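You operate a simulated robot arm through the tools that you are given. There is no shell and no other tool. Be economical: measure what you need, move in short steps, check, and stop when the job is done.

Carry out the task below with a simulated robot arm. There is one attempt and no reset: what you move stays moved.

JOB
Take up the play in the shim jig with one shim.
Fine: free the clamp, draw the old shim, push home the size that the display shows, clamp again.
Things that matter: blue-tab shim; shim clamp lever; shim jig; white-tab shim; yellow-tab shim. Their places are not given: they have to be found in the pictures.

It is judged by the outcome, as a careful person would: the job done as asked, and still so three seconds after it is handed in. It fails if anything else is knocked over, pushed out of place, dropped, spilled or broken.

ROBOT AND FRAMES
A 7-joint arm with a two-finger parallel gripper, fixed in place. Base frame: the origin is at the foot of the arm, x ahead of it, y to its left, z up; the work surface is at about z = 0. Readings come in m, rad, newtons and seconds.
With the tool pointing down near the work surface it reaches from about 0.24 to 0.62 m from the base axis. Its first joint turns from -1.152 to 1.152 rad. Payload 2.6 kg.
Tool frame: the origin (TCP) lies between the finger pads and is the grasp point; the fingertips stand 0.03 m ahead of it; z points along the fingers, y is the line along which they close. The gripper opens to 0.094 m. The fingers are 0.028 m wide and 0.01 m thick; the gripper's body (0.05 by 0.096 m) begins 0.055 m behind the TCP.
Orientation is that of the tool frame in the base frame, as a unit quaternion [w, x, y, z]. With the fingers straight down and closing along the base's y, the tool's x points along the base's -x, its y along +y and its z along -z.

CONTROLS
- The arm moves only by the tool apply_moves. Its arguments are lists of equal length, an entry for each row: "rot": the turn, a rotation vector about the tool's x, y, z in rad, a list of three; "linear": the shift along the tool's x, y, z in m, a list of three; "fingers": the opening, from 0 (shut) to 1 (fully open). In form: {"rot": [[rx, ry, rz], ...], "linear": [[dx, dy, dz], ...], "fingers": [fingers, ...]}. A call has 1 to 8 rows; each row shifts and turns the commanded pose from where the row before left it, along the tool's axes as they then stand. Rows are played at 5 a second. More than 0.05 m and 0.15 rad between two rows, or a gripper value outside its range, and nothing of the call is played. Where a pose cannot be reached the arm comes as near as it can. A force on the tool above 40 N (or 10 N above the force at the start of the call, whichever is more), or a blocked arm, ends the call early, and 0.2 s more pass. The fingers move at their own pace (about 0.072 m/s each) and stop on an object; they squeeze with about 26 N. The grip force told is the motor's: it shows also when the fingers shut on nothing. Time passes only in rows, and 0.2 s behind the last, so rows that do not move let the fingers close. It gives the time, the measured TCP pose, the force on the tool (base axes), the opening and the grip force at its end, in the units of the frame above (readings bear some noise), with the torque about the TCP (base axes, N m) and any sound that the robot's microphone picked up.
- Cameras (640 x 400 px; columns grow to the right, rows downward): "scene" is fixed at [0.0457, 0.4493, 0.5558]; the picture's right is [-0.61, -0.79, 0.00], its down [-0.52, 0.40, -0.75] and it looks along [0.60, -0.46, -0.66] (base axes); focal length 326 px, centre (320, 200). "wrist" rides on the gripper at [0.076, 0.014, -0.102] in the tool frame; the picture's right is [-0.18, 0.98, 0.00], its down [-0.75, -0.14, -0.64] and it looks along [-0.63, -0.12, 0.77] (tool axes); focal length 243 px, centre (320, 200).
- camera(camera): a new picture of that camera. No time passes.
- measure_at(camera, pixels): for up to 12 pixels [column, row] of the newest picture of that camera ("zoom" is the newest enlarged one), the place [x, y, z] in the base frame of the surface seen there, good to about 0.003 m. No time passes.
- enlarge(camera, box): a new picture of the part [left, top, right, bottom] of that camera's present view, enlarged. No time passes.
- finish_job(): hands the job in; it is judged then, once.

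Keep the steps short. Do not move on a guess: measure, check each grasp and each placing, and mend mistakes. In all there are 80 turns and 34 pictures (those below and enlarged ones count). Leave the gripper open and the arm clear of the work at the hand-in unless told otherwise, and finish with a single line.

The tools are called after "Request:" as a command line: name --argument value ..., lists and objects as JSON in quotes. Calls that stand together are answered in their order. apply_moves: Moves the arm, as the interface text tells. Its arguments: {"type":"object","properties":{"rot":{"type":"array"},"linear":{"type":"array"},"fingers":{"type":"array"}},"required":["rot","linear","fingers"]} The other tools are called the same way: camera (camera) takes a picture; measure_at (camera, pixels) gives the place of the surface under pixels of a picture; enlarge (camera, box) takes an enlarged picture of a part of a camera's view; finish_job () hands the job in.

At the start:

```text
time_s: 0.0
tcp_pos: [0.3286, 0.0471, 0.3134]
tool_rot: [0.0, 0.0, 1.0, 0.0]
ft_force: [0.0, -0.3, -0.6]
moment: [-0.01, 0.03, 0.05]
grip_width: 0.094
grip_force: 0.0
```

scene: 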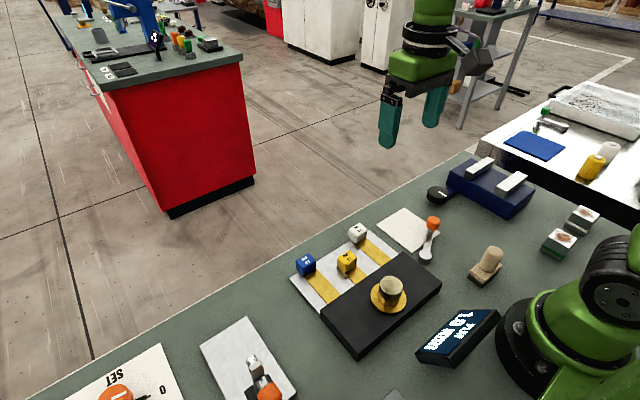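
wrist: 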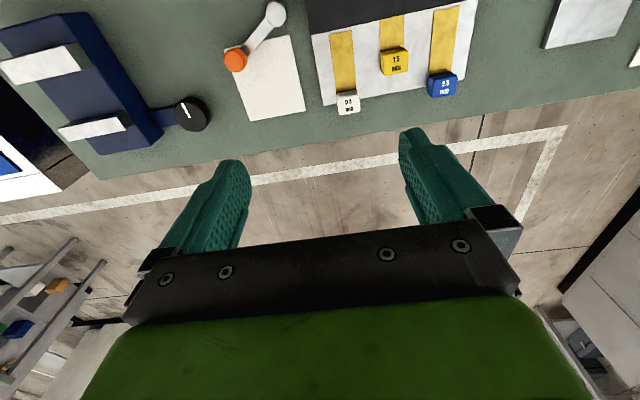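

I see the jig near scene (365,290), with three tabbed shims, and the display at (457,335). I'll enlarge both, to read the display and to see the jig in detail.

Request:
enlarge --camera "scene" --box '[400, 295, 520, 370]'

Request:
enlarge --camera "scene" --box '[280, 200, 456, 310]'

Request:
enlarge --camera "wrist" --box '[220, 0, 480, 120]'

```text
5.33 times, centred on (460, 332) of scene
```

zoom: 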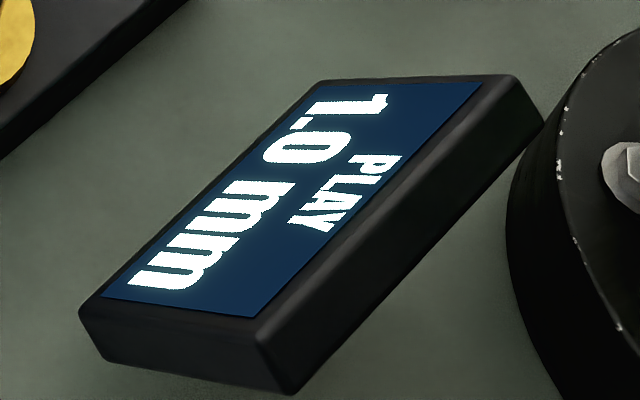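

```text
3.64 times, centred on (368, 255) of scene
```

zoom: 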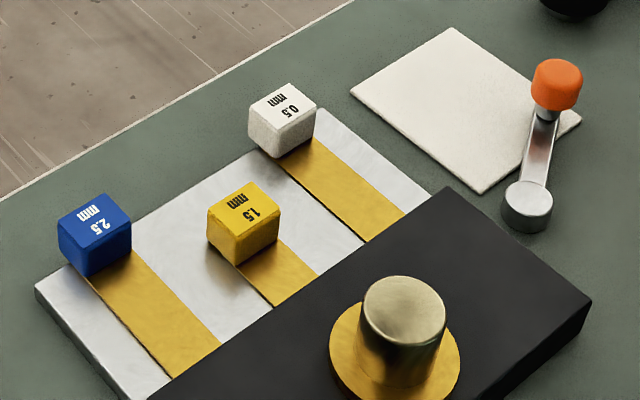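

```text
2.46 times, centred on (350, 60) of wrist
```

zoom: 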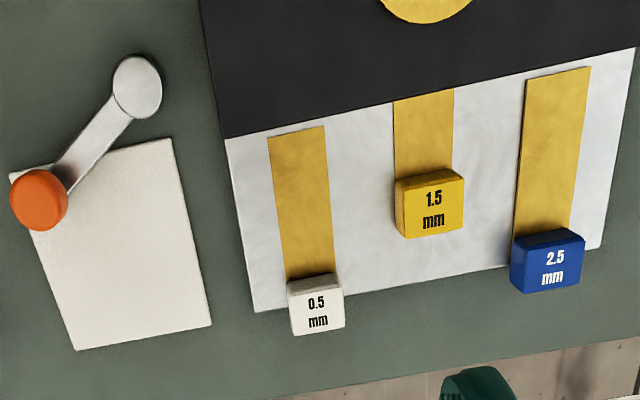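

The display reads "PLAY 1.0 mm" while the 1.5 shim (yellow) is in. A single shim taking up the play would then be 1.5 + 1.0 = 2.5 (blue), and I'll check the display again once the old shim is out. Next I need to tell the clamp lever from the other levers and measure positions.

Request:
enlarge --camera "scene" --box '[60, 300, 320, 400]'

Request:
enlarge --camera "scene" --box '[280, 200, 456, 310]'

Request:
measure_at --camera "zoom" --pixels '[[95, 215], [245, 205], [285, 100], [558, 72], [528, 195], [540, 140], [405, 295], [350, 300], [440, 190], [200, 350], [590, 300], [40, 290]]'

Request:
measure_at --camera "scene" --pixels '[[357, 357], [441, 273], [400, 248], [322, 308], [390, 283], [388, 305], [265, 385], [432, 190], [325, 285], [350, 290], [375, 245], [405, 300]]'

```text
2.46 times, centred on (190, 350) of scene
```

zoom: 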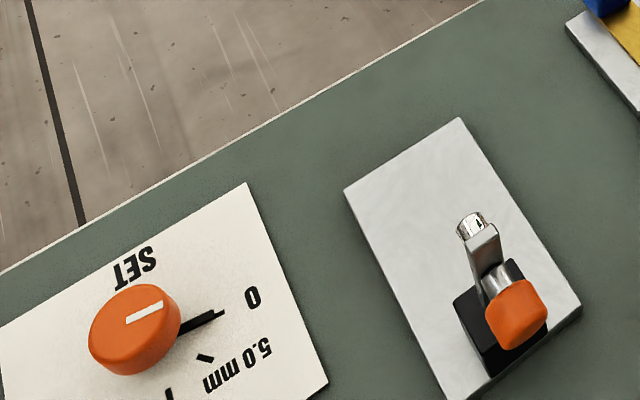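

```text
3.64 times, centred on (368, 255) of scene
```

zoom: 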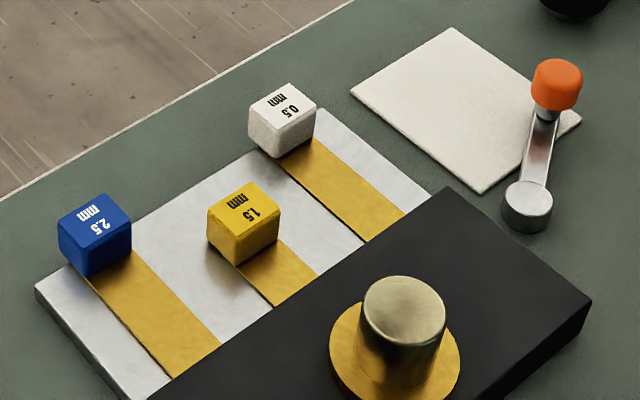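

```text
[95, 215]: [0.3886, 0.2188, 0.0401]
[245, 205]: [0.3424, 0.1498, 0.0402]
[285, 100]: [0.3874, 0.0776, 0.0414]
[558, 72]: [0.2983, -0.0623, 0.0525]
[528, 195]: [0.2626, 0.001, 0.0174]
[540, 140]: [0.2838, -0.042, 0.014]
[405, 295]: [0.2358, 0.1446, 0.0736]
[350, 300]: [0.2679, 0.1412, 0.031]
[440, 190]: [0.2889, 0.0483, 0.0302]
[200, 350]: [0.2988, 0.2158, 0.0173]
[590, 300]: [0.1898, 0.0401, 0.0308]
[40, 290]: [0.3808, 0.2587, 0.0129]
```

```text
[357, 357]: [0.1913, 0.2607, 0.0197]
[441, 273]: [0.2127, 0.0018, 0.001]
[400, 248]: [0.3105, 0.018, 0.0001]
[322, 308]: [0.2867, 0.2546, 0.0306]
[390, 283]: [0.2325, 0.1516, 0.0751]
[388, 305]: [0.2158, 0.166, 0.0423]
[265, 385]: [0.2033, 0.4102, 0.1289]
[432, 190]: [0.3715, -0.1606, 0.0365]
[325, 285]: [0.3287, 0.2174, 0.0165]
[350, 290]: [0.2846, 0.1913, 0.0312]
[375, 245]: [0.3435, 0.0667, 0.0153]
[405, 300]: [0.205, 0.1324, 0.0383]
```

The lever beside the jig (pivot about (0.263, 0.001), orange knob about (0.298, -0.062)) looks like the clamp. The one at scene (265,385) looks like a toggle switch. I can't yet see the slots in the block's front face, so I'll move out over the front and turn the wrist so its camera faces back at the jig.

Request:
apply_moves --rot '[[0, 0, 0], [0, 0, 0], [0, 0, 0], [0, 0, 0.15], [0, 0, 0.15], [0, 0, 0.15], [0, 0, 0.15], [0, 0, 0.15]]' --linear '[[-0.035, 0.033, 0], [-0.035, 0.033, 0], [-0.035, 0.033, 0], [0, 0, 0], [0, 0, 0], [0, 0, 0], [0, 0, 0], [0, 0, 0]]' --fingers '[1, 1, 1, 1, 1, 1, 1, 1]'

Request:
apply_moves --rot '[[0, 0, 0.15], [0, 0, 0.15], [0, 0, 0.15], [0, 0, 0.15], [0, 0, 0.15], [0, 0, 0.15], [0, 0, 0.15], [0, 0, 0.15]]' --linear '[[0, 0, 0], [0, 0, 0], [0, 0, 0], [0, 0, 0], [0, 0, 0], [0, 0, 0], [0, 0, 0], [0, 0, 0]]' --fingers '[1, 1, 1, 1, 1, 1, 1, 1]'

Request:
apply_moves --rot '[[0, 0, 0.15], [0, 0, 0.15], [0, 0, 0.15], [0, 0, 0.15], [0, 0, 0.15], [0, 0, 0.15], [0, 0, 0.15], [0, 0, 0.1416]]' --linear '[[0, 0, 0], [0, 0, 0], [0, 0, 0], [0, 0, 0], [0, 0, 0], [0, 0, 0], [0, 0, 0], [0, 0, 0]]' --fingers '[1, 1, 1, 1, 1, 1, 1, 1]'

Request:
camera --camera "wrist"

```text
time_s: 1.8
tcp_pos: [0.4342, 0.1458, 0.3125]
tool_rot: [0.0, 0.368, 0.93, 0.0]
ft_force: [0.2, -0.5, 0.0]
moment: [0.0, 0.01, -0.01]
grip_width: 0.0941
grip_force: 0.1
```

```text
time_s: 3.6
tcp_pos: [0.4347, 0.1459, 0.3119]
tool_rot: [0.0, 0.828, 0.561, 0.0]
ft_force: [0.2, -0.1, -0.2]
moment: [0.02, 0.0, 0.0]
grip_width: 0.0939
grip_force: 0.0
```

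```text
time_s: 5.4
tcp_pos: [0.4345, 0.1452, 0.3122]
tool_rot: [0.0, 1.0, -0.001, -0.001]
ft_force: [-0.5, 0.2, 0.3]
moment: [-0.01, 0.02, 0.02]
grip_width: 0.094
grip_force: 0.1
```

```text
26 pictures are left
```

wrist: 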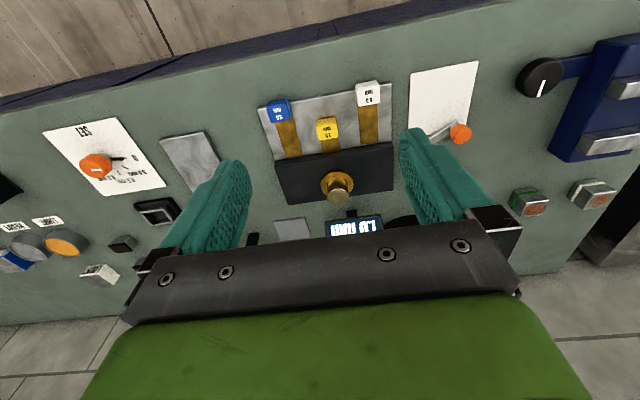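

I now have the whole table in view. I'll enlarge the jig region.

Request:
enlarge --camera "wrist" --box '[240, 60, 480, 210]'

Request:
measure_at --camera "wrist" --pixels '[[415, 75], [475, 65], [472, 125], [412, 135], [276, 175], [390, 142], [272, 105], [388, 88], [155, 210], [195, 150], [352, 212], [293, 228]]'

```text
2.67 times, centred on (360, 135) of wrist
```

zoom: 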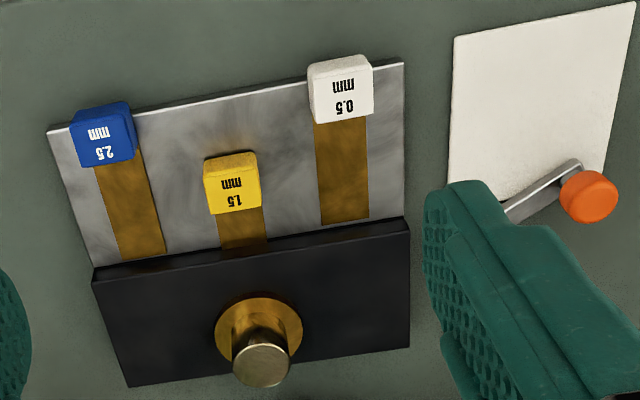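

```text
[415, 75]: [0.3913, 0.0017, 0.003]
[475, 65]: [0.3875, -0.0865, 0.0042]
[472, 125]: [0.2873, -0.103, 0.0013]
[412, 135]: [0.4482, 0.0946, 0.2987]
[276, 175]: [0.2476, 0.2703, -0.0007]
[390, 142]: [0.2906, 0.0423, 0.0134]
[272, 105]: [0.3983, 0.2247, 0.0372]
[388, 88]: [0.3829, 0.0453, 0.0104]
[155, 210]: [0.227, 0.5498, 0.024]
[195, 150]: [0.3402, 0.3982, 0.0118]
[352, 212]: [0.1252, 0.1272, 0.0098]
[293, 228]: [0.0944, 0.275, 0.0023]
```

Next I'll drop lower and pitch the tool back, so the camera sees the block's front face and the lever at a shallow angle.

Request:
apply_moves --rot '[[0, -0.15, 0], [0, -0.15, 0], [0, -0.15, 0], [0, 0, 0], [0, 0, 0]]' --linear '[[0.0, 0.01, 0.04], [0.0, 0.01, 0.04], [0.01, 0.01, 0.04], [0.02, 0.01, 0.02], [0.02, 0, 0.0]]' --fingers '[1, 1, 1, 1, 1]'

Request:
camera --camera "wrist"

```text
time_s: 6.6
tcp_pos: [0.4543, 0.1036, 0.1555]
tool_rot: [0.001, 0.975, 0.001, -0.224]
ft_force: [-0.2, -0.1, 0.3]
moment: [-0.02, 0.01, 0.01]
grip_width: 0.0938
grip_force: 0.0
```

```text
24 pictures are left
```

wrist: 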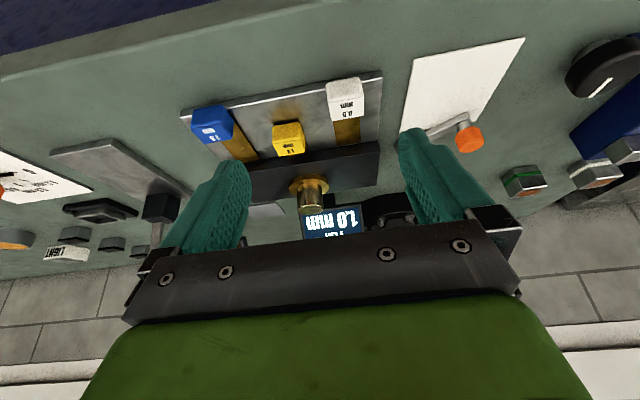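

Request:
enlarge --camera "wrist" --box '[180, 60, 400, 200]'

Request:
measure_at --camera "zoom" --pixels '[[300, 222], [330, 222], [315, 255], [170, 245], [230, 235], [470, 220], [515, 210], [100, 190], [310, 240], [480, 140], [240, 285], [500, 250]]'

```text
2.86 times, centred on (290, 130) of wrist
```

zoom: 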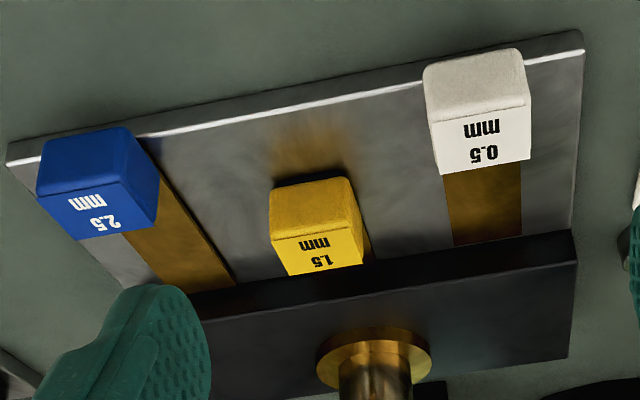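

```text
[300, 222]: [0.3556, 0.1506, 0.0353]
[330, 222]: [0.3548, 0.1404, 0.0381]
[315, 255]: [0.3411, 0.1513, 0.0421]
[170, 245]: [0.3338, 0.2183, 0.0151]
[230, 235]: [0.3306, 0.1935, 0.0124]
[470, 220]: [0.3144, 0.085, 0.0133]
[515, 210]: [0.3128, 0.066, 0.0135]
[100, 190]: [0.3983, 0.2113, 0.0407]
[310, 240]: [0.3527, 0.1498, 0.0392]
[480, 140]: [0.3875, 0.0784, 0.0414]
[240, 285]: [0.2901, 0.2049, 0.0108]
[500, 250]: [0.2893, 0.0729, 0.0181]
```

No separate slots are visible. The strips lie on the apron in lanes, and yellow is pushed under the block. Next is the clamp lever: I'll level the tool, then yaw so the fingers close across the lever arm (closing line about 30° in base), while staying high.

Request:
apply_moves --rot '[[0, 0.15, 0], [0, 0.15, 0], [0, 0.15, 0], [0, 0, -0.1496], [0, 0, -0.1496], [0, 0, -0.1496], [0, 0, -0.1496], [0, 0, -0.1496]]' --linear '[[0, 0, -0.02], [0, 0, -0.02], [0, 0, -0.02], [0, 0, 0], [0, 0, 0], [0, 0, 0], [0, 0, 0], [0, 0, 0]]' --fingers '[1, 1, 1, 1, 1, 1, 1, 1]'

Request:
apply_moves --rot '[[0, 0, -0.1496], [0, 0, -0.1496], [0, 0, -0.1496], [0, 0, -0.1496], [0, 0, -0.1496], [0, 0, -0.1496], [0, 0, -0.1496], [0, 0, -0.1496]]' --linear '[[0, 0, 0], [0, 0, 0], [0, 0, 0], [0, 0, 0], [0, 0, 0], [0, 0, 0], [0, 0, 0], [0, 0, 0]]' --fingers '[1, 1, 1, 1, 1, 1, 1, 1]'

Request:
apply_moves --rot '[[0, 0, -0.1496]]' --linear '[[0, 0, 0]]' --fingers '[1]'

```text
time_s: 8.4
tcp_pos: [0.4715, 0.105, 0.2141]
tool_rot: [0.0, 0.93, 0.368, 0.0]
ft_force: [-0.3, -0.2, -1.1]
moment: [0.03, -0.03, 0.0]
grip_width: 0.0943
grip_force: 0.0
```

```text
time_s: 10.2
tcp_pos: [0.4714, 0.1043, 0.2122]
tool_rot: [0.0, 0.561, 0.828, 0.0]
ft_force: [0.1, -0.8, 0.9]
moment: [0.0, -0.03, 0.01]
grip_width: 0.0941
grip_force: 0.0
```

```text
time_s: 10.6
tcp_pos: [0.4715, 0.1053, 0.214]
tool_rot: [0.0, 0.499, 0.867, 0.0]
ft_force: [0.1, -0.6, 0.4]
moment: [-0.02, 0.02, 0.0]
grip_width: 0.094
grip_force: 0.1
```

Request:
apply_moves --rot '[[0, 0, 0], [0, 0, 0], [0, 0, 0], [0, 0, 0], [0, 0, 0]]' --linear '[[-0.0113, -0.0463, 0], [-0.0113, -0.0463, 0], [-0.0113, -0.0463, 0], [-0.0113, -0.0463, 0], [-0.0113, -0.0463, 0]]' --fingers '[1, 1, 1, 1, 1]'

Request:
camera --camera "wrist"

Request:
enlarge --camera "scene" --box '[376, 190, 472, 280]'

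Request:
measure_at --camera "zoom" --pixels '[[350, 150], [385, 155], [370, 200], [370, 170], [345, 380], [355, 290]]'

```text
time_s: 11.8
tcp_pos: [0.2984, -0.0608, 0.2142]
tool_rot: [-0.001, 0.499, 0.866, -0.001]
ft_force: [0.6, 0.3, 0.3]
moment: [0.01, 0.03, -0.05]
grip_width: 0.0941
grip_force: 0.0
```

```text
22 pictures are left
```

wrist: 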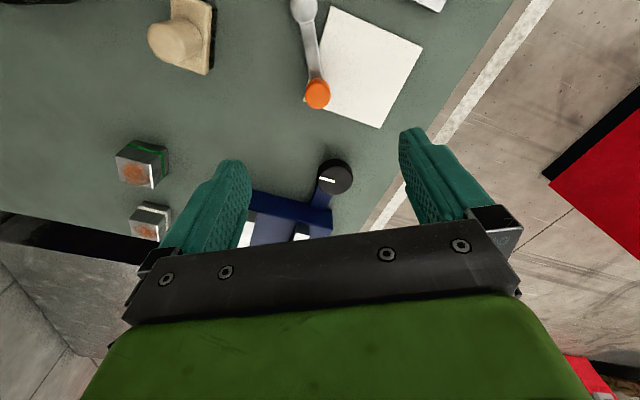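

```text
4.44 times, centred on (424, 235) of scene
```

zoom: 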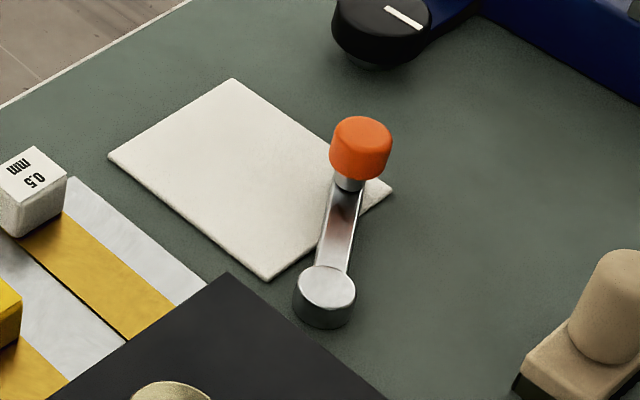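

```text
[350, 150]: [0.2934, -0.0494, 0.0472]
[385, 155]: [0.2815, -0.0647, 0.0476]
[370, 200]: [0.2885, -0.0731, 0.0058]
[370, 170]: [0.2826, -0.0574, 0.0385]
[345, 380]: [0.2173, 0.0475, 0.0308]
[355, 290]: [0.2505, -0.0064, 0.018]
```

Request:
measure_at --camera "wrist" --pixels '[[317, 88], [317, 95], [306, 95], [329, 95], [303, 12], [312, 50]]'

```text
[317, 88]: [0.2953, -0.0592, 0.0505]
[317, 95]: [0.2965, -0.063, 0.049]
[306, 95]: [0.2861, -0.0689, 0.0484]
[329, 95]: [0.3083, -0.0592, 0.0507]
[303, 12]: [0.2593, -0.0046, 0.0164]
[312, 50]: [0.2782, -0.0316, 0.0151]
```

The knob is centred at about (0.2965, -0.0635) with its top at z 0.050. I'll come down around it with the tips above the arm, then close.

Request:
apply_moves --rot '[[0, 0, 0], [0, 0, 0], [0, 0, 0], [0, 0, 0]]' --linear '[[-0.0014, -0.003, 0.04], [0, 0, 0.04], [0, 0, 0.04], [0, 0, 0.042]]' --fingers '[1, 1, 1, 1]'

Request:
apply_moves --rot '[[0, 0, 0], [0, 0, 0], [0, 0, 0], [0, 0, 0]]' --linear '[[0, 0, 0], [0, 0, 0], [0, 0, 0], [0, 0, 0]]' --fingers '[0.4, 0.2, 0.2, 0.2]'

```text
time_s: 12.8
tcp_pos: [0.297, -0.0615, 0.0518]
tool_rot: [0.001, 0.501, 0.866, 0.0]
ft_force: [0.3, 0.7, 0.8]
moment: [0.03, 0.01, -0.02]
grip_width: 0.0939
grip_force: 0.0
```

```text
time_s: 13.8
tcp_pos: [0.2965, -0.0618, 0.0527]
tool_rot: [0.001, 0.499, 0.866, -0.001]
ft_force: [3.2, -4.0, -7.4]
moment: [-0.01, -0.04, 0.02]
grip_width: 0.0277
grip_force: 45.0
```

The knob is held (0.0277 m). I'll try a small turn about the pivot, counter-clockwise first, and read the resistance.

Request:
apply_moves --rot '[[0, 0, -0.05], [0, 0, -0.05]]' --linear '[[0.0001, 0.0035, 0], [0.0001, 0.0035, 0]]' --fingers '[0.2, 0.2]'

```text
time_s: 14.4
tcp_pos: [0.3024, -0.0579, 0.0528]
tool_rot: [0.0, 0.455, 0.891, 0.0]
ft_force: [-3.5, 2.8, 6.9]
moment: [-0.86, -0.65, 0.08]
grip_width: 0.0276
grip_force: 45.5
```

It moved without a tangential reaction, but there's a torque. I'll look at the lever before going on.

Request:
enlarge --camera "scene" --box '[360, 150, 488, 280]'

```text
3.08 times, centred on (424, 215) of scene
```

zoom: 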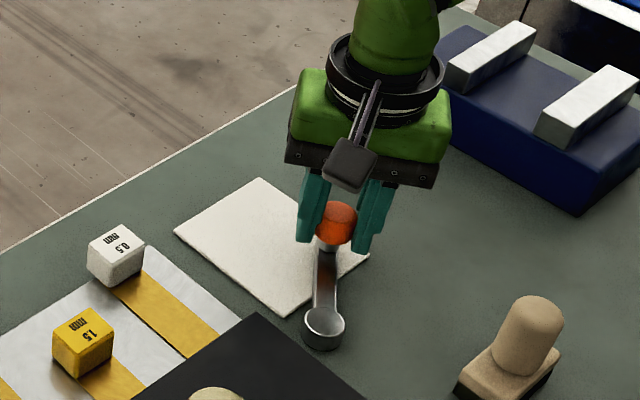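

The lever follows with low force. I'll continue counter-clockwise in short arcs.

Request:
apply_moves --rot '[[0, 0, -0.06], [0, 0, -0.06], [0, 0, -0.06], [0, 0, -0.06]]' --linear '[[0.0001, 0.0042, 0], [0.0001, 0.0042, 0], [0.0001, 0.0042, 0], [0.0001, 0.0042, 0]]' --fingers '[0.2, 0.2, 0.2, 0.2]'

```text
time_s: 15.4
tcp_pos: [0.3148, -0.0466, 0.0525]
tool_rot: [-0.001, 0.346, 0.938, 0.002]
ft_force: [-10.0, 9.6, 32.1]
moment: [0.13, 0.15, -0.06]
grip_width: 0.0277
grip_force: 44.9
```

A vertical force of 32 N has built up, so I'm not following the knob's true path. I'll ease the grip open and re-measure the knob.

Request:
apply_moves --rot '[[0, 0, 0], [0, 0, 0]]' --linear '[[0, 0, 0], [0, 0, 0]]' --fingers '[0.55, 0.55]'

Request:
apply_moves --rot '[[0, 0, 0], [0, 0, 0], [0, 0, 0]]' --linear '[[0, 0, -0.045], [0, 0, -0.045], [0, 0, -0.045]]' --fingers '[0.55, 0.55, 0.55]'

Request:
camera --camera "wrist"

Request:
enlarge --camera "scene" --box '[376, 190, 472, 280]'

```text
time_s: 16.0
tcp_pos: [0.316, -0.0473, 0.0497]
tool_rot: [0.0, 0.346, 0.938, 0.0]
ft_force: [0.0, -0.3, -0.7]
moment: [0.01, 0.04, 0.0]
grip_width: 0.0517
grip_force: 0.0
```

```text
time_s: 16.8
tcp_pos: [0.3153, -0.0478, 0.1865]
tool_rot: [0.0, 0.346, 0.938, 0.0]
ft_force: [0.5, -0.8, 0.2]
moment: [0.03, -0.01, -0.03]
grip_width: 0.0518
grip_force: 0.1
```

```text
19 pictures are left
```

wrist: 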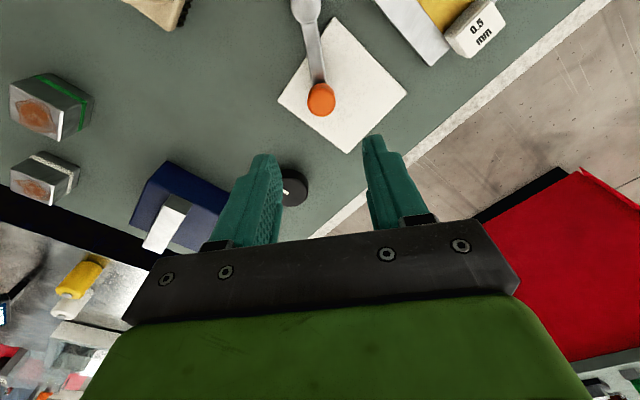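

```text
4.44 times, centred on (424, 235) of scene
```

zoom: 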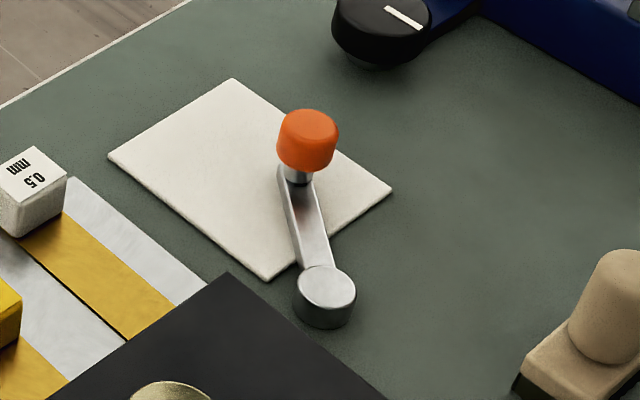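

The lever turns in the plane and stays where left. Gripping was pulling the tool up on the knob, so I'll push it with closed fingers from behind instead: offset back 32 mm, close, descend, sweep.

Request:
apply_moves --rot '[[0, 0, 0], [0, 0, 0], [0, 0, 0], [0, 0, 0], [0, 0, 0]]' --linear '[[0, -0.034, 0], [0, 0, 0.045], [0, 0, 0.045], [0, 0, 0.045], [0, 0, 0]]' --fingers '[0, 0, 0, 0, 0]'

Request:
apply_moves --rot '[[0, 0, 0], [0, 0, -0.12], [0, 0, -0.12], [0, 0, -0.12], [0, 0, -0.12], [0, 0, -0.12]]' --linear '[[0, 0.007, 0], [-0.0026, 0.0087, 0], [-0.0026, 0.0087, 0], [-0.0026, 0.0087, 0], [-0.0026, 0.0087, 0], [-0.0026, 0.0087, 0]]' --fingers '[0, 0, 0, 0, 0, 0]'

Request:
enlarge --camera "scene" --box '[340, 170, 484, 290]'

```text
time_s: 18.0
tcp_pos: [0.2935, -0.0715, 0.053]
tool_rot: [0.0, 0.346, 0.938, -0.001]
ft_force: [-0.6, -0.4, 0.2]
moment: [-0.01, 0.04, -0.01]
grip_width: 0.0
grip_force: 26.1
```

```text
time_s: 19.4
tcp_pos: [0.3294, -0.0354, 0.0532]
tool_rot: [0.0, 0.052, 0.999, 0.0]
ft_force: [0.8, -2.7, 1.8]
moment: [-0.04, -0.03, -0.02]
grip_width: 0.0
grip_force: 26.0
```

```text
3.33 times, centred on (412, 230) of scene
```

zoom: 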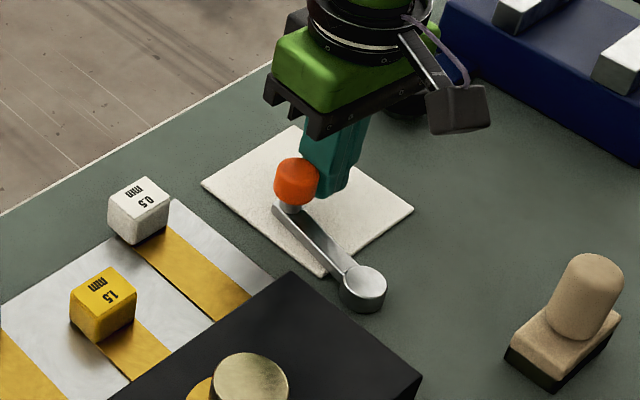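

It's pushing nicely with about 3 N. Continuing the sweep while watching for a stop.

Request:
apply_moves --rot '[[0, 0, -0.12], [0, 0, -0.12], [0, 0, -0.12], [0, 0, -0.12]]' --linear '[[-0.0026, 0.0087, 0], [-0.0026, 0.0087, 0], [-0.0026, 0.0087, 0], [-0.0026, 0.0087, 0]]' --fingers '[0, 0, 0, 0]'

```text
time_s: 20.2
tcp_pos: [0.3356, -0.0234, 0.0506]
tool_rot: [0.0, -0.097, 0.995, -0.006]
ft_force: [-0.7, -6.6, 1.0]
moment: [0.02, 0.01, -0.02]
grip_width: 0.0
grip_force: 26.1
stopped in row 3: the force on the tool passed its limit at 49 N (the readings are from after the stop); the commanded pose is now the measured one
```

A hard stop came at lever angle about 0°, pointing straight ahead, after 60° of travel. I'll back off, lift, square the yaw and look at the jig and display.

Request:
apply_moves --rot '[[0, 0, 0], [0, 0, 0], [0, 0, 0], [0, 0, 0.097], [0, 0, 0.097], [0, 0, 0], [0, 0, 0]]' --linear '[[0, -0.012, 0], [0, 0, -0.045], [0, 0, -0.045], [0, 0, -0.045], [0, 0.045, 0], [0, 0.045, 0], [0, 0.045, 0]]' --fingers '[0, 0, 0, 0.6, 0.6, 0.6, 0.6]'

Request:
camera --camera "scene"

Request:
enlarge --camera "wrist" --box '[220, 0, 420, 125]'

```text
time_s: 21.8
tcp_pos: [0.3329, 0.1038, 0.1851]
tool_rot: [0.0, 0.0, 1.0, -0.004]
ft_force: [-0.3, 0.5, 0.2]
moment: [0.02, 0.0, 0.0]
grip_width: 0.0565
grip_force: 0.0
```

```text
16 pictures are left
```

scene: 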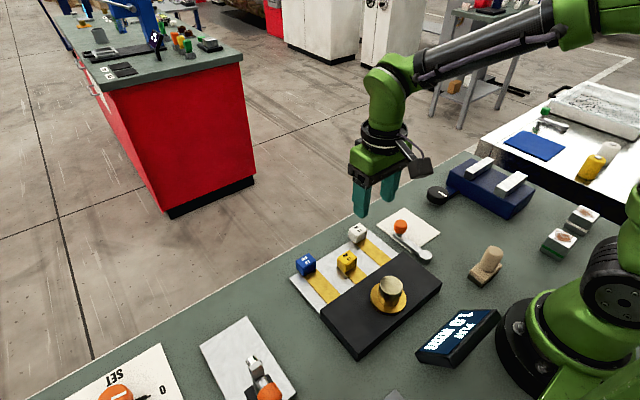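

```text
3.20 times, centred on (320, 62) of wrist
```

zoom: 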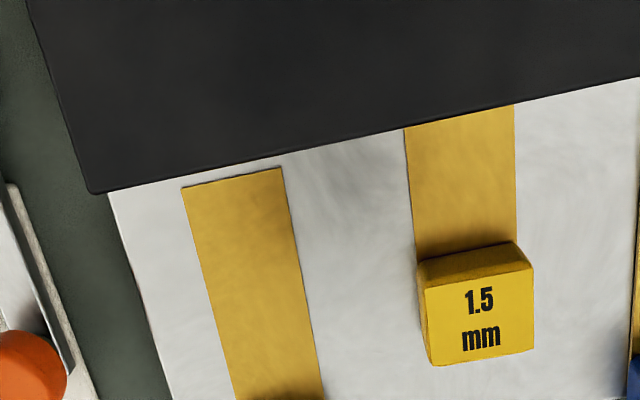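

Request:
measure_at --camera "zoom" --pixels '[[432, 292], [524, 272], [526, 343], [440, 360], [480, 315], [410, 150], [508, 130], [413, 245], [235, 175], [270, 385], [420, 135], [455, 250]]'

```text
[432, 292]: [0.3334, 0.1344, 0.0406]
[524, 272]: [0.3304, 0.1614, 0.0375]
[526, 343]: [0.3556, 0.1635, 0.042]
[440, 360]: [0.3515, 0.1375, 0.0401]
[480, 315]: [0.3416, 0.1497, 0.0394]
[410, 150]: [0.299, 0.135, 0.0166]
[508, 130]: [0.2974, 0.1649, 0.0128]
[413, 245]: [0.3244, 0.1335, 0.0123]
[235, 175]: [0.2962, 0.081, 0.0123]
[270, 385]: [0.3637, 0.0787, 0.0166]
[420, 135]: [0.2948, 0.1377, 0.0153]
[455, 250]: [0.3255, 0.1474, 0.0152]
```

The yellow tab is centred at (0.343, 0.149), 30 mm wide with its top at 0.040. I'll go over it, down to TCP z 0.048, and close.

Request:
apply_moves --rot '[[0, 0, 0], [0, 0, 0], [0, 0, 0], [0, 0, 0], [0, 0, 0], [0, 0, 0], [0, 0, 0], [0, 0, 0]]' --linear '[[-0.01, 0.045, 0], [0, 0, 0.045], [0, 0, 0.045], [0, 0, 0.046], [0, 0, 0], [0, 0, 0], [0, 0, 0], [0, 0, 0]]' --fingers '[0.6, 0.6, 0.6, 0.6, 0.25, 0.25, 0.25, 0.25]'

```text
time_s: 23.6
tcp_pos: [0.3407, 0.1477, 0.049]
tool_rot: [-0.001, -0.003, 1.0, -0.004]
ft_force: [0.6, 26.8, -12.5]
moment: [0.4, -0.07, -0.13]
grip_width: 0.0387
grip_force: 13.7
```

One finger touched first, with a side force of +27 N in y. I'll open, shift 4 mm toward +y and close again.

Request:
apply_moves --rot '[[0, 0, 0], [0, 0, 0], [0, 0, 0], [0, 0, 0], [0, 0, 0], [0, 0, 0]]' --linear '[[0, 0, 0], [0, 0.004, 0], [0, 0, 0], [0, 0, 0], [0, 0, 0], [0, 0, 0]]' --fingers '[0.55, 0.55, 0.55, 0.25, 0.25, 0.25]'

```text
time_s: 25.0
tcp_pos: [0.3412, 0.1502, 0.0492]
tool_rot: [0.0, -0.001, 1.0, -0.006]
ft_force: [-0.4, 6.6, -1.6]
moment: [0.56, -0.16, -0.2]
grip_width: 0.0332
grip_force: 44.7
```

It's gripped at 0.033 m. I'll draw gently straight out along +x, 12 mm first, and read the force.

Request:
apply_moves --rot '[[0, 0, 0], [0, 0, 0], [0, 0, 0]]' --linear '[[-0.004, 0, 0], [-0.004, 0, 0], [-0.004, 0, 0]]' --fingers '[0.25, 0.25, 0.25]'

```text
time_s: 25.8
tcp_pos: [0.354, 0.1498, 0.0487]
tool_rot: [0.0, -0.001, 1.0, -0.005]
ft_force: [0.3, 7.2, -1.0]
moment: [0.47, 0.15, -0.12]
grip_width: 0.0334
grip_force: 45.4
```

It slides freely, so the clamp is off. I'll draw it the rest of the way, about 36 mm more, level with the others, then look.

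Request:
apply_moves --rot '[[0, 0, 0], [0, 0, 0], [0, 0, 0], [0, 0, 0]]' --linear '[[-0.009, 0, 0], [-0.009, 0, 0], [-0.009, 0, 0], [-0.009, 0, 0]]' --fingers '[0.25, 0.25, 0.25, 0.25]'

Request:
camera --camera "scene"

Request:
enlarge --camera "scene" --box '[280, 200, 520, 370]'

```text
time_s: 26.8
tcp_pos: [0.3876, 0.1506, 0.0493]
tool_rot: [-0.006, 0.0, 1.0, -0.007]
ft_force: [-31.8, -2.0, 23.1]
moment: [0.34, 0.53, 0.07]
grip_width: 0.0335
grip_force: 44.7
```

```text
14 pictures are left
```

scene: 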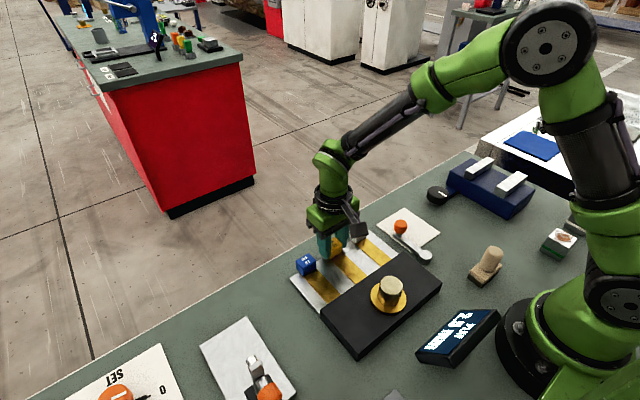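

```text
2.35 times, centred on (400, 285) of scene
```

zoom: 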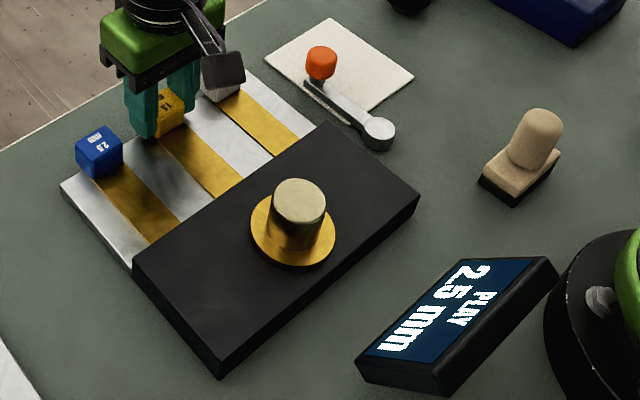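

The display now reads "PLAY 2.5 mm", so blue is right. Yellow has hit its end stop, fully drawn. I'll ease off 2 mm, release, and go up and over to blue.

Request:
apply_moves --rot '[[0, 0, 0], [0, 0, 0], [0, 0, 0], [0, 0, 0], [0, 0, 0], [0, 0, 0], [0, 0, 0]]' --linear '[[0.003, 0, 0], [0, 0, 0], [0, 0, 0], [0, 0, -0.045], [0, 0, -0.045], [0.02, 0.03, 0], [0.02, 0.03, 0]]' --fingers '[0.25, 0.6, 0.6, 0.6, 0.6, 0.6, 0.6]'

Request:
enlarge --camera "wrist" --box '[180, 0, 440, 160]'

```text
time_s: 28.4
tcp_pos: [0.3463, 0.212, 0.1387]
tool_rot: [0.0, 0.0, 1.0, -0.005]
ft_force: [-0.3, -1.0, 0.1]
moment: [0.04, 0.01, 0.03]
grip_width: 0.0562
grip_force: 0.0
```

```text
2.46 times, centred on (310, 80) of wrist
```

zoom: 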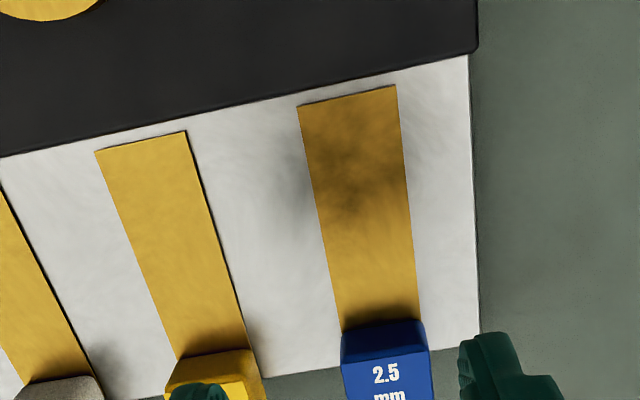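

Request:
measure_at --camera "zoom" --pixels '[[350, 370], [422, 362], [385, 375], [385, 395], [320, 110], [390, 105], [340, 300], [412, 290], [345, 345], [420, 340], [305, 120], [397, 120]]'

Request:
measure_at --camera "scene" --pixels '[[306, 262], [298, 262], [314, 262], [306, 256]]'

```text
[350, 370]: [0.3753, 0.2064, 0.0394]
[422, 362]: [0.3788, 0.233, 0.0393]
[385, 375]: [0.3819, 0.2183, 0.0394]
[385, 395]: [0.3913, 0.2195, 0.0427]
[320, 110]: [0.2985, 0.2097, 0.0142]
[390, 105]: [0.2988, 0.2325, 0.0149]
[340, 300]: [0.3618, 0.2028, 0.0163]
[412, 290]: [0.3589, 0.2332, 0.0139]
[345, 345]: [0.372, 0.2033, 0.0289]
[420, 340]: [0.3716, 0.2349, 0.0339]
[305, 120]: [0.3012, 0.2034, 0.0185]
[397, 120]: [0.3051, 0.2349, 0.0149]
```

```text
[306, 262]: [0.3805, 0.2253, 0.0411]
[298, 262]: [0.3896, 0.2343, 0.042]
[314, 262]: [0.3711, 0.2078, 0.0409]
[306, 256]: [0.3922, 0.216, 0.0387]
```

Blue tab is centred at about (0.386, 0.2195). I'll go over it, descend, and grip.

Request:
apply_moves --rot '[[0, 0, 0], [0, 0, 0], [0, 0, 0], [0, 0, 0], [0, 0, 0], [0, 0, 0], [0, 0, 0]]' --linear '[[-0.04, 0.008, 0], [0, 0, 0.045], [0, 0, 0.045], [0, 0, 0], [0, 0, 0], [0, 0, 0], [0, 0, 0]]' --fingers '[0.6, 0.6, 0.6, 0.25, 0.25, 0.25, 0.25]'

```text
time_s: 30.0
tcp_pos: [0.3866, 0.2206, 0.0477]
tool_rot: [0.0, -0.002, 1.0, -0.003]
ft_force: [0.4, 22.4, -11.4]
moment: [0.77, -0.91, -0.47]
grip_width: 0.0333
grip_force: 44.8
```

It's gripped at 0.033 m. I'll relieve the side load by 2 mm and push 12 mm inward to start.

Request:
apply_moves --rot '[[0, 0, 0], [0, 0, 0], [0, 0, 0], [0, 0, 0]]' --linear '[[0, 0.002, 0], [0.004, 0, 0], [0.004, 0, 0], [0.004, 0, 0]]' --fingers '[0.25, 0.25, 0.25, 0.25]'

```text
time_s: 31.0
tcp_pos: [0.3753, 0.2217, 0.0487]
tool_rot: [0.0, -0.001, 1.0, -0.005]
ft_force: [-0.5, 14.1, -3.1]
moment: [0.72, 0.37, 0.0]
grip_width: 0.0334
grip_force: 45.3
```

Sliding easily. I'll continue inward until it meets the stop.

Request:
apply_moves --rot '[[0, 0, 0], [0, 0, 0], [0, 0, 0], [0, 0, 0], [0, 0, 0], [0, 0, 0]]' --linear '[[0.006, 0.001, 0], [0.006, 0, 0], [0.006, 0, 0], [0.006, 0, 0], [0.006, 0, 0], [0.004, 0, 0]]' --fingers '[0.25, 0.25, 0.25, 0.25, 0.25, 0.25]'

Request:
enlarge --camera "scene" --box '[280, 200, 520, 370]'

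```text
time_s: 32.4
tcp_pos: [0.3422, 0.2212, 0.0486]
tool_rot: [0.0, -0.001, 1.0, -0.007]
ft_force: [3.9, 4.9, -6.9]
moment: [0.59, 0.3, 0.03]
grip_width: 0.0333
grip_force: 45.2
```

```text
2.35 times, centred on (400, 285) of scene
```

zoom: 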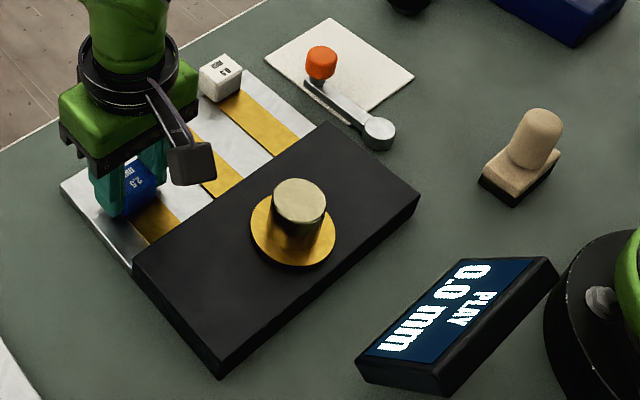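

The display reads 0.0 mm. I'll press a few mm more to be sure it's against its stop.

Request:
apply_moves --rot '[[0, 0, 0], [0, 0, 0]]' --linear '[[0.002, 0, 0], [0.002, 0, 0]]' --fingers '[0.25, 0.25]'

```text
time_s: 33.0
tcp_pos: [0.3418, 0.2195, 0.0491]
tool_rot: [0.004, -0.001, 1.0, -0.005]
ft_force: [27.6, 5.6, -19.8]
moment: [0.56, 0.05, -0.17]
grip_width: 0.0335
grip_force: 45.3
```

It's firmly home, with 28 N at the stop and no travel. I'll ease off, release, lift, and move with closed fingers to above the jig side of the lever knob.

Request:
apply_moves --rot '[[0, 0, 0], [0, 0, 0], [0, 0, 0], [0, 0, 0], [0, 0, 0]]' --linear '[[-0.004, 0, 0], [0, 0, 0], [0, 0, 0], [0, 0, -0.045], [0, 0, -0.045]]' --fingers '[0.25, 0.6, 0.6, 0.6, 0.6]'

Request:
apply_moves --rot '[[0, 0, 0], [0, 0, 0], [0, 0, 0], [0, 0, 0]]' --linear '[[0.004, -0.0465, 0], [0.004, -0.0465, 0], [0.003, -0.0465, 0], [0, -0.0465, 0]]' --fingers '[0, 0, 0, 0]'

Request:
camera --camera "scene"

Request:
measure_at --camera "scene" --pixels '[[400, 227], [396, 227], [405, 227], [401, 222], [425, 254]]'

```text
time_s: 34.2
tcp_pos: [0.3418, 0.222, 0.137]
tool_rot: [0.0, -0.002, 1.0, -0.007]
ft_force: [-0.2, -0.1, -0.4]
moment: [0.02, 0.02, 0.02]
grip_width: 0.0563
grip_force: 0.1
```

```text
time_s: 35.2
tcp_pos: [0.331, 0.0372, 0.1404]
tool_rot: [0.001, -0.002, 1.0, -0.006]
ft_force: [-0.2, -0.4, -0.8]
moment: [0.02, 0.02, 0.02]
grip_width: 0.0
grip_force: 25.9
```

```text
10 pictures are left
```

scene: 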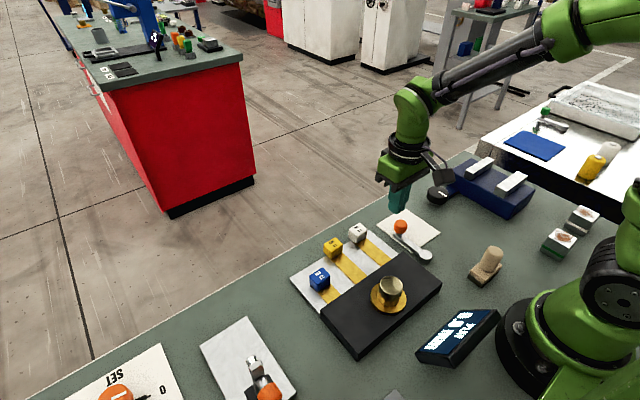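

```text
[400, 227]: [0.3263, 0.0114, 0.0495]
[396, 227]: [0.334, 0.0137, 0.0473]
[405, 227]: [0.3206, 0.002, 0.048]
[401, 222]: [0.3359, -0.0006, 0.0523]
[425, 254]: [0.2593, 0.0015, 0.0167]
```

The knob is at about (0.33, 0.002). I'll go down on the jig side, then sweep clockwise back.

Request:
apply_moves --rot '[[0, 0, 0], [0, 0, 0], [0, 0, 0], [0, 0, 0.12], [0, 0, 0.12], [0, 0, 0.12], [0, 0, 0.12]]' --linear '[[0, 0, 0.045], [0, 0, 0.044], [0, -0.01, 0], [-0.0026, -0.0087, 0], [-0.0026, -0.0087, 0], [-0.0026, -0.0087, 0], [-0.0026, -0.0087, 0]]' --fingers '[0, 0, 0, 0, 0, 0, 0]'

Request:
apply_moves --rot '[[0, 0, 0.12], [0, 0, 0.12], [0, 0, 0.12], [0, 0, 0.12]]' --linear '[[-0.0026, -0.0087, 0], [-0.0026, -0.0087, 0], [-0.0026, -0.0087, 0], [-0.0026, -0.0087, 0]]' --fingers '[0, 0, 0, 0]'

Request:
enlarge --camera "scene" --box '[340, 170, 484, 290]'

```text
time_s: 36.8
tcp_pos: [0.3351, -0.0105, 0.051]
tool_rot: [0.001, 0.239, 0.971, -0.005]
ft_force: [1.4, 1.3, -1.5]
moment: [0.06, -0.04, -0.01]
grip_width: 0.0
grip_force: 25.7
```

```text
time_s: 37.8
tcp_pos: [0.3224, -0.0449, 0.0518]
tool_rot: [0.002, 0.463, 0.887, -0.004]
ft_force: [0.0, 1.8, 0.0]
moment: [0.06, -0.02, 0.01]
grip_width: 0.0
grip_force: 26.0
```

```text
3.33 times, centred on (412, 230) of scene
```

zoom: 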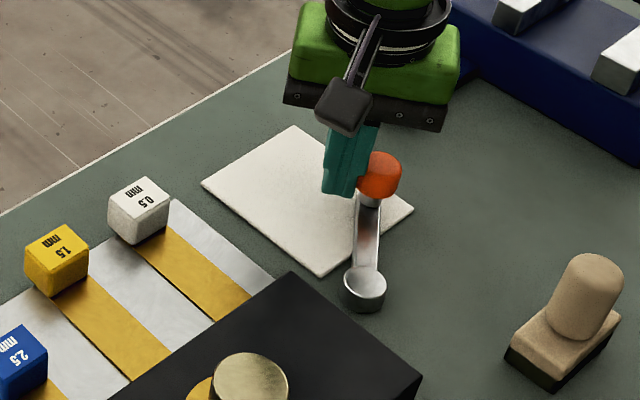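

Nearly back to the original angle. I'll go on in smaller steps to the clamp stop.

Request:
apply_moves --rot '[[0, 0, 0.06], [0, 0, 0.06], [0, 0, 0.06], [0, 0, 0.06], [0, 0, 0.06]]' --linear '[[-0.0013, -0.0044, 0], [-0.0013, -0.0044, 0], [-0.0013, -0.0044, 0], [-0.0013, -0.0044, 0], [-0.0013, -0.0044, 0]]' --fingers '[0, 0, 0, 0, 0]'

```text
time_s: 38.6
tcp_pos: [0.3161, -0.0508, 0.0526]
tool_rot: [0.006, 0.538, 0.843, -0.001]
ft_force: [5.0, 3.6, -3.1]
moment: [0.05, -0.06, -0.02]
grip_width: 0.0
grip_force: 25.9
stopped in row 4: the force on the tool passed its limit at 46 N (the readings are from after the stop); the commanded pose is now the measured one
```

A hard stop came with the knob at about (0.295, -0.061), which is where it began, so it's clamped. I'll back off, lift, open and check.

Request:
apply_moves --rot '[[0, 0, 0], [0, 0, 0], [0, 0, 0], [0, 0, 0], [0, 0, 0], [0, 0, 0]]' --linear '[[0, 0.012, 0], [0, 0, -0.045], [0, 0, -0.045], [0, 0, -0.045], [0, 0, -0.045], [0, 0, 0]]' --fingers '[0, 0, 0, 1, 1, 1]'

Request:
camera --camera "scene"

Request:
enlarge --camera "scene" --box '[280, 190, 520, 370]'

Request:
measure_at --camera "scene" --pixels '[[433, 220], [318, 277], [333, 247], [356, 232]]'

```text
time_s: 40.0
tcp_pos: [0.3252, -0.0451, 0.2335]
tool_rot: [0.006, 0.539, 0.842, -0.002]
ft_force: [0.3, -0.2, 0.0]
moment: [0.01, -0.02, 0.03]
grip_width: 0.0938
grip_force: 0.1
```

```text
8 pictures are left
```

scene: 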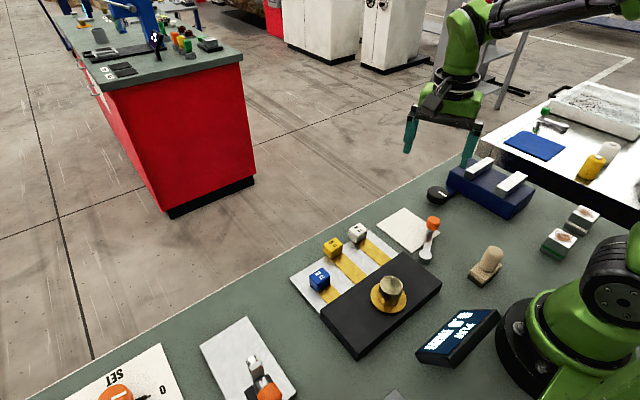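

```text
2.22 times, centred on (400, 280) of scene
```

zoom: 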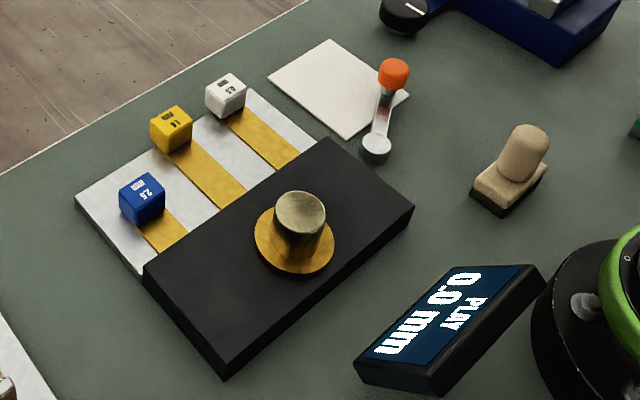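

```text
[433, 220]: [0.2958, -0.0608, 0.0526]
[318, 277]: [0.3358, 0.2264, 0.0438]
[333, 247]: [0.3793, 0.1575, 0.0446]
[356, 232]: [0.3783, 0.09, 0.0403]
```

Blue is home, yellow is drawn out and white hasn't moved. The lever is back at its clamped stop, the display reads 0.0 mm, and the gripper is open and clear. Handing in.

Request:
finish_job

```text
The job is handed in.
```

The blue-tab 2.5 mm shim is home and clamped, the old 1.5 mm yellow-tab shim is drawn out, and the display reads 0.0 mm play.
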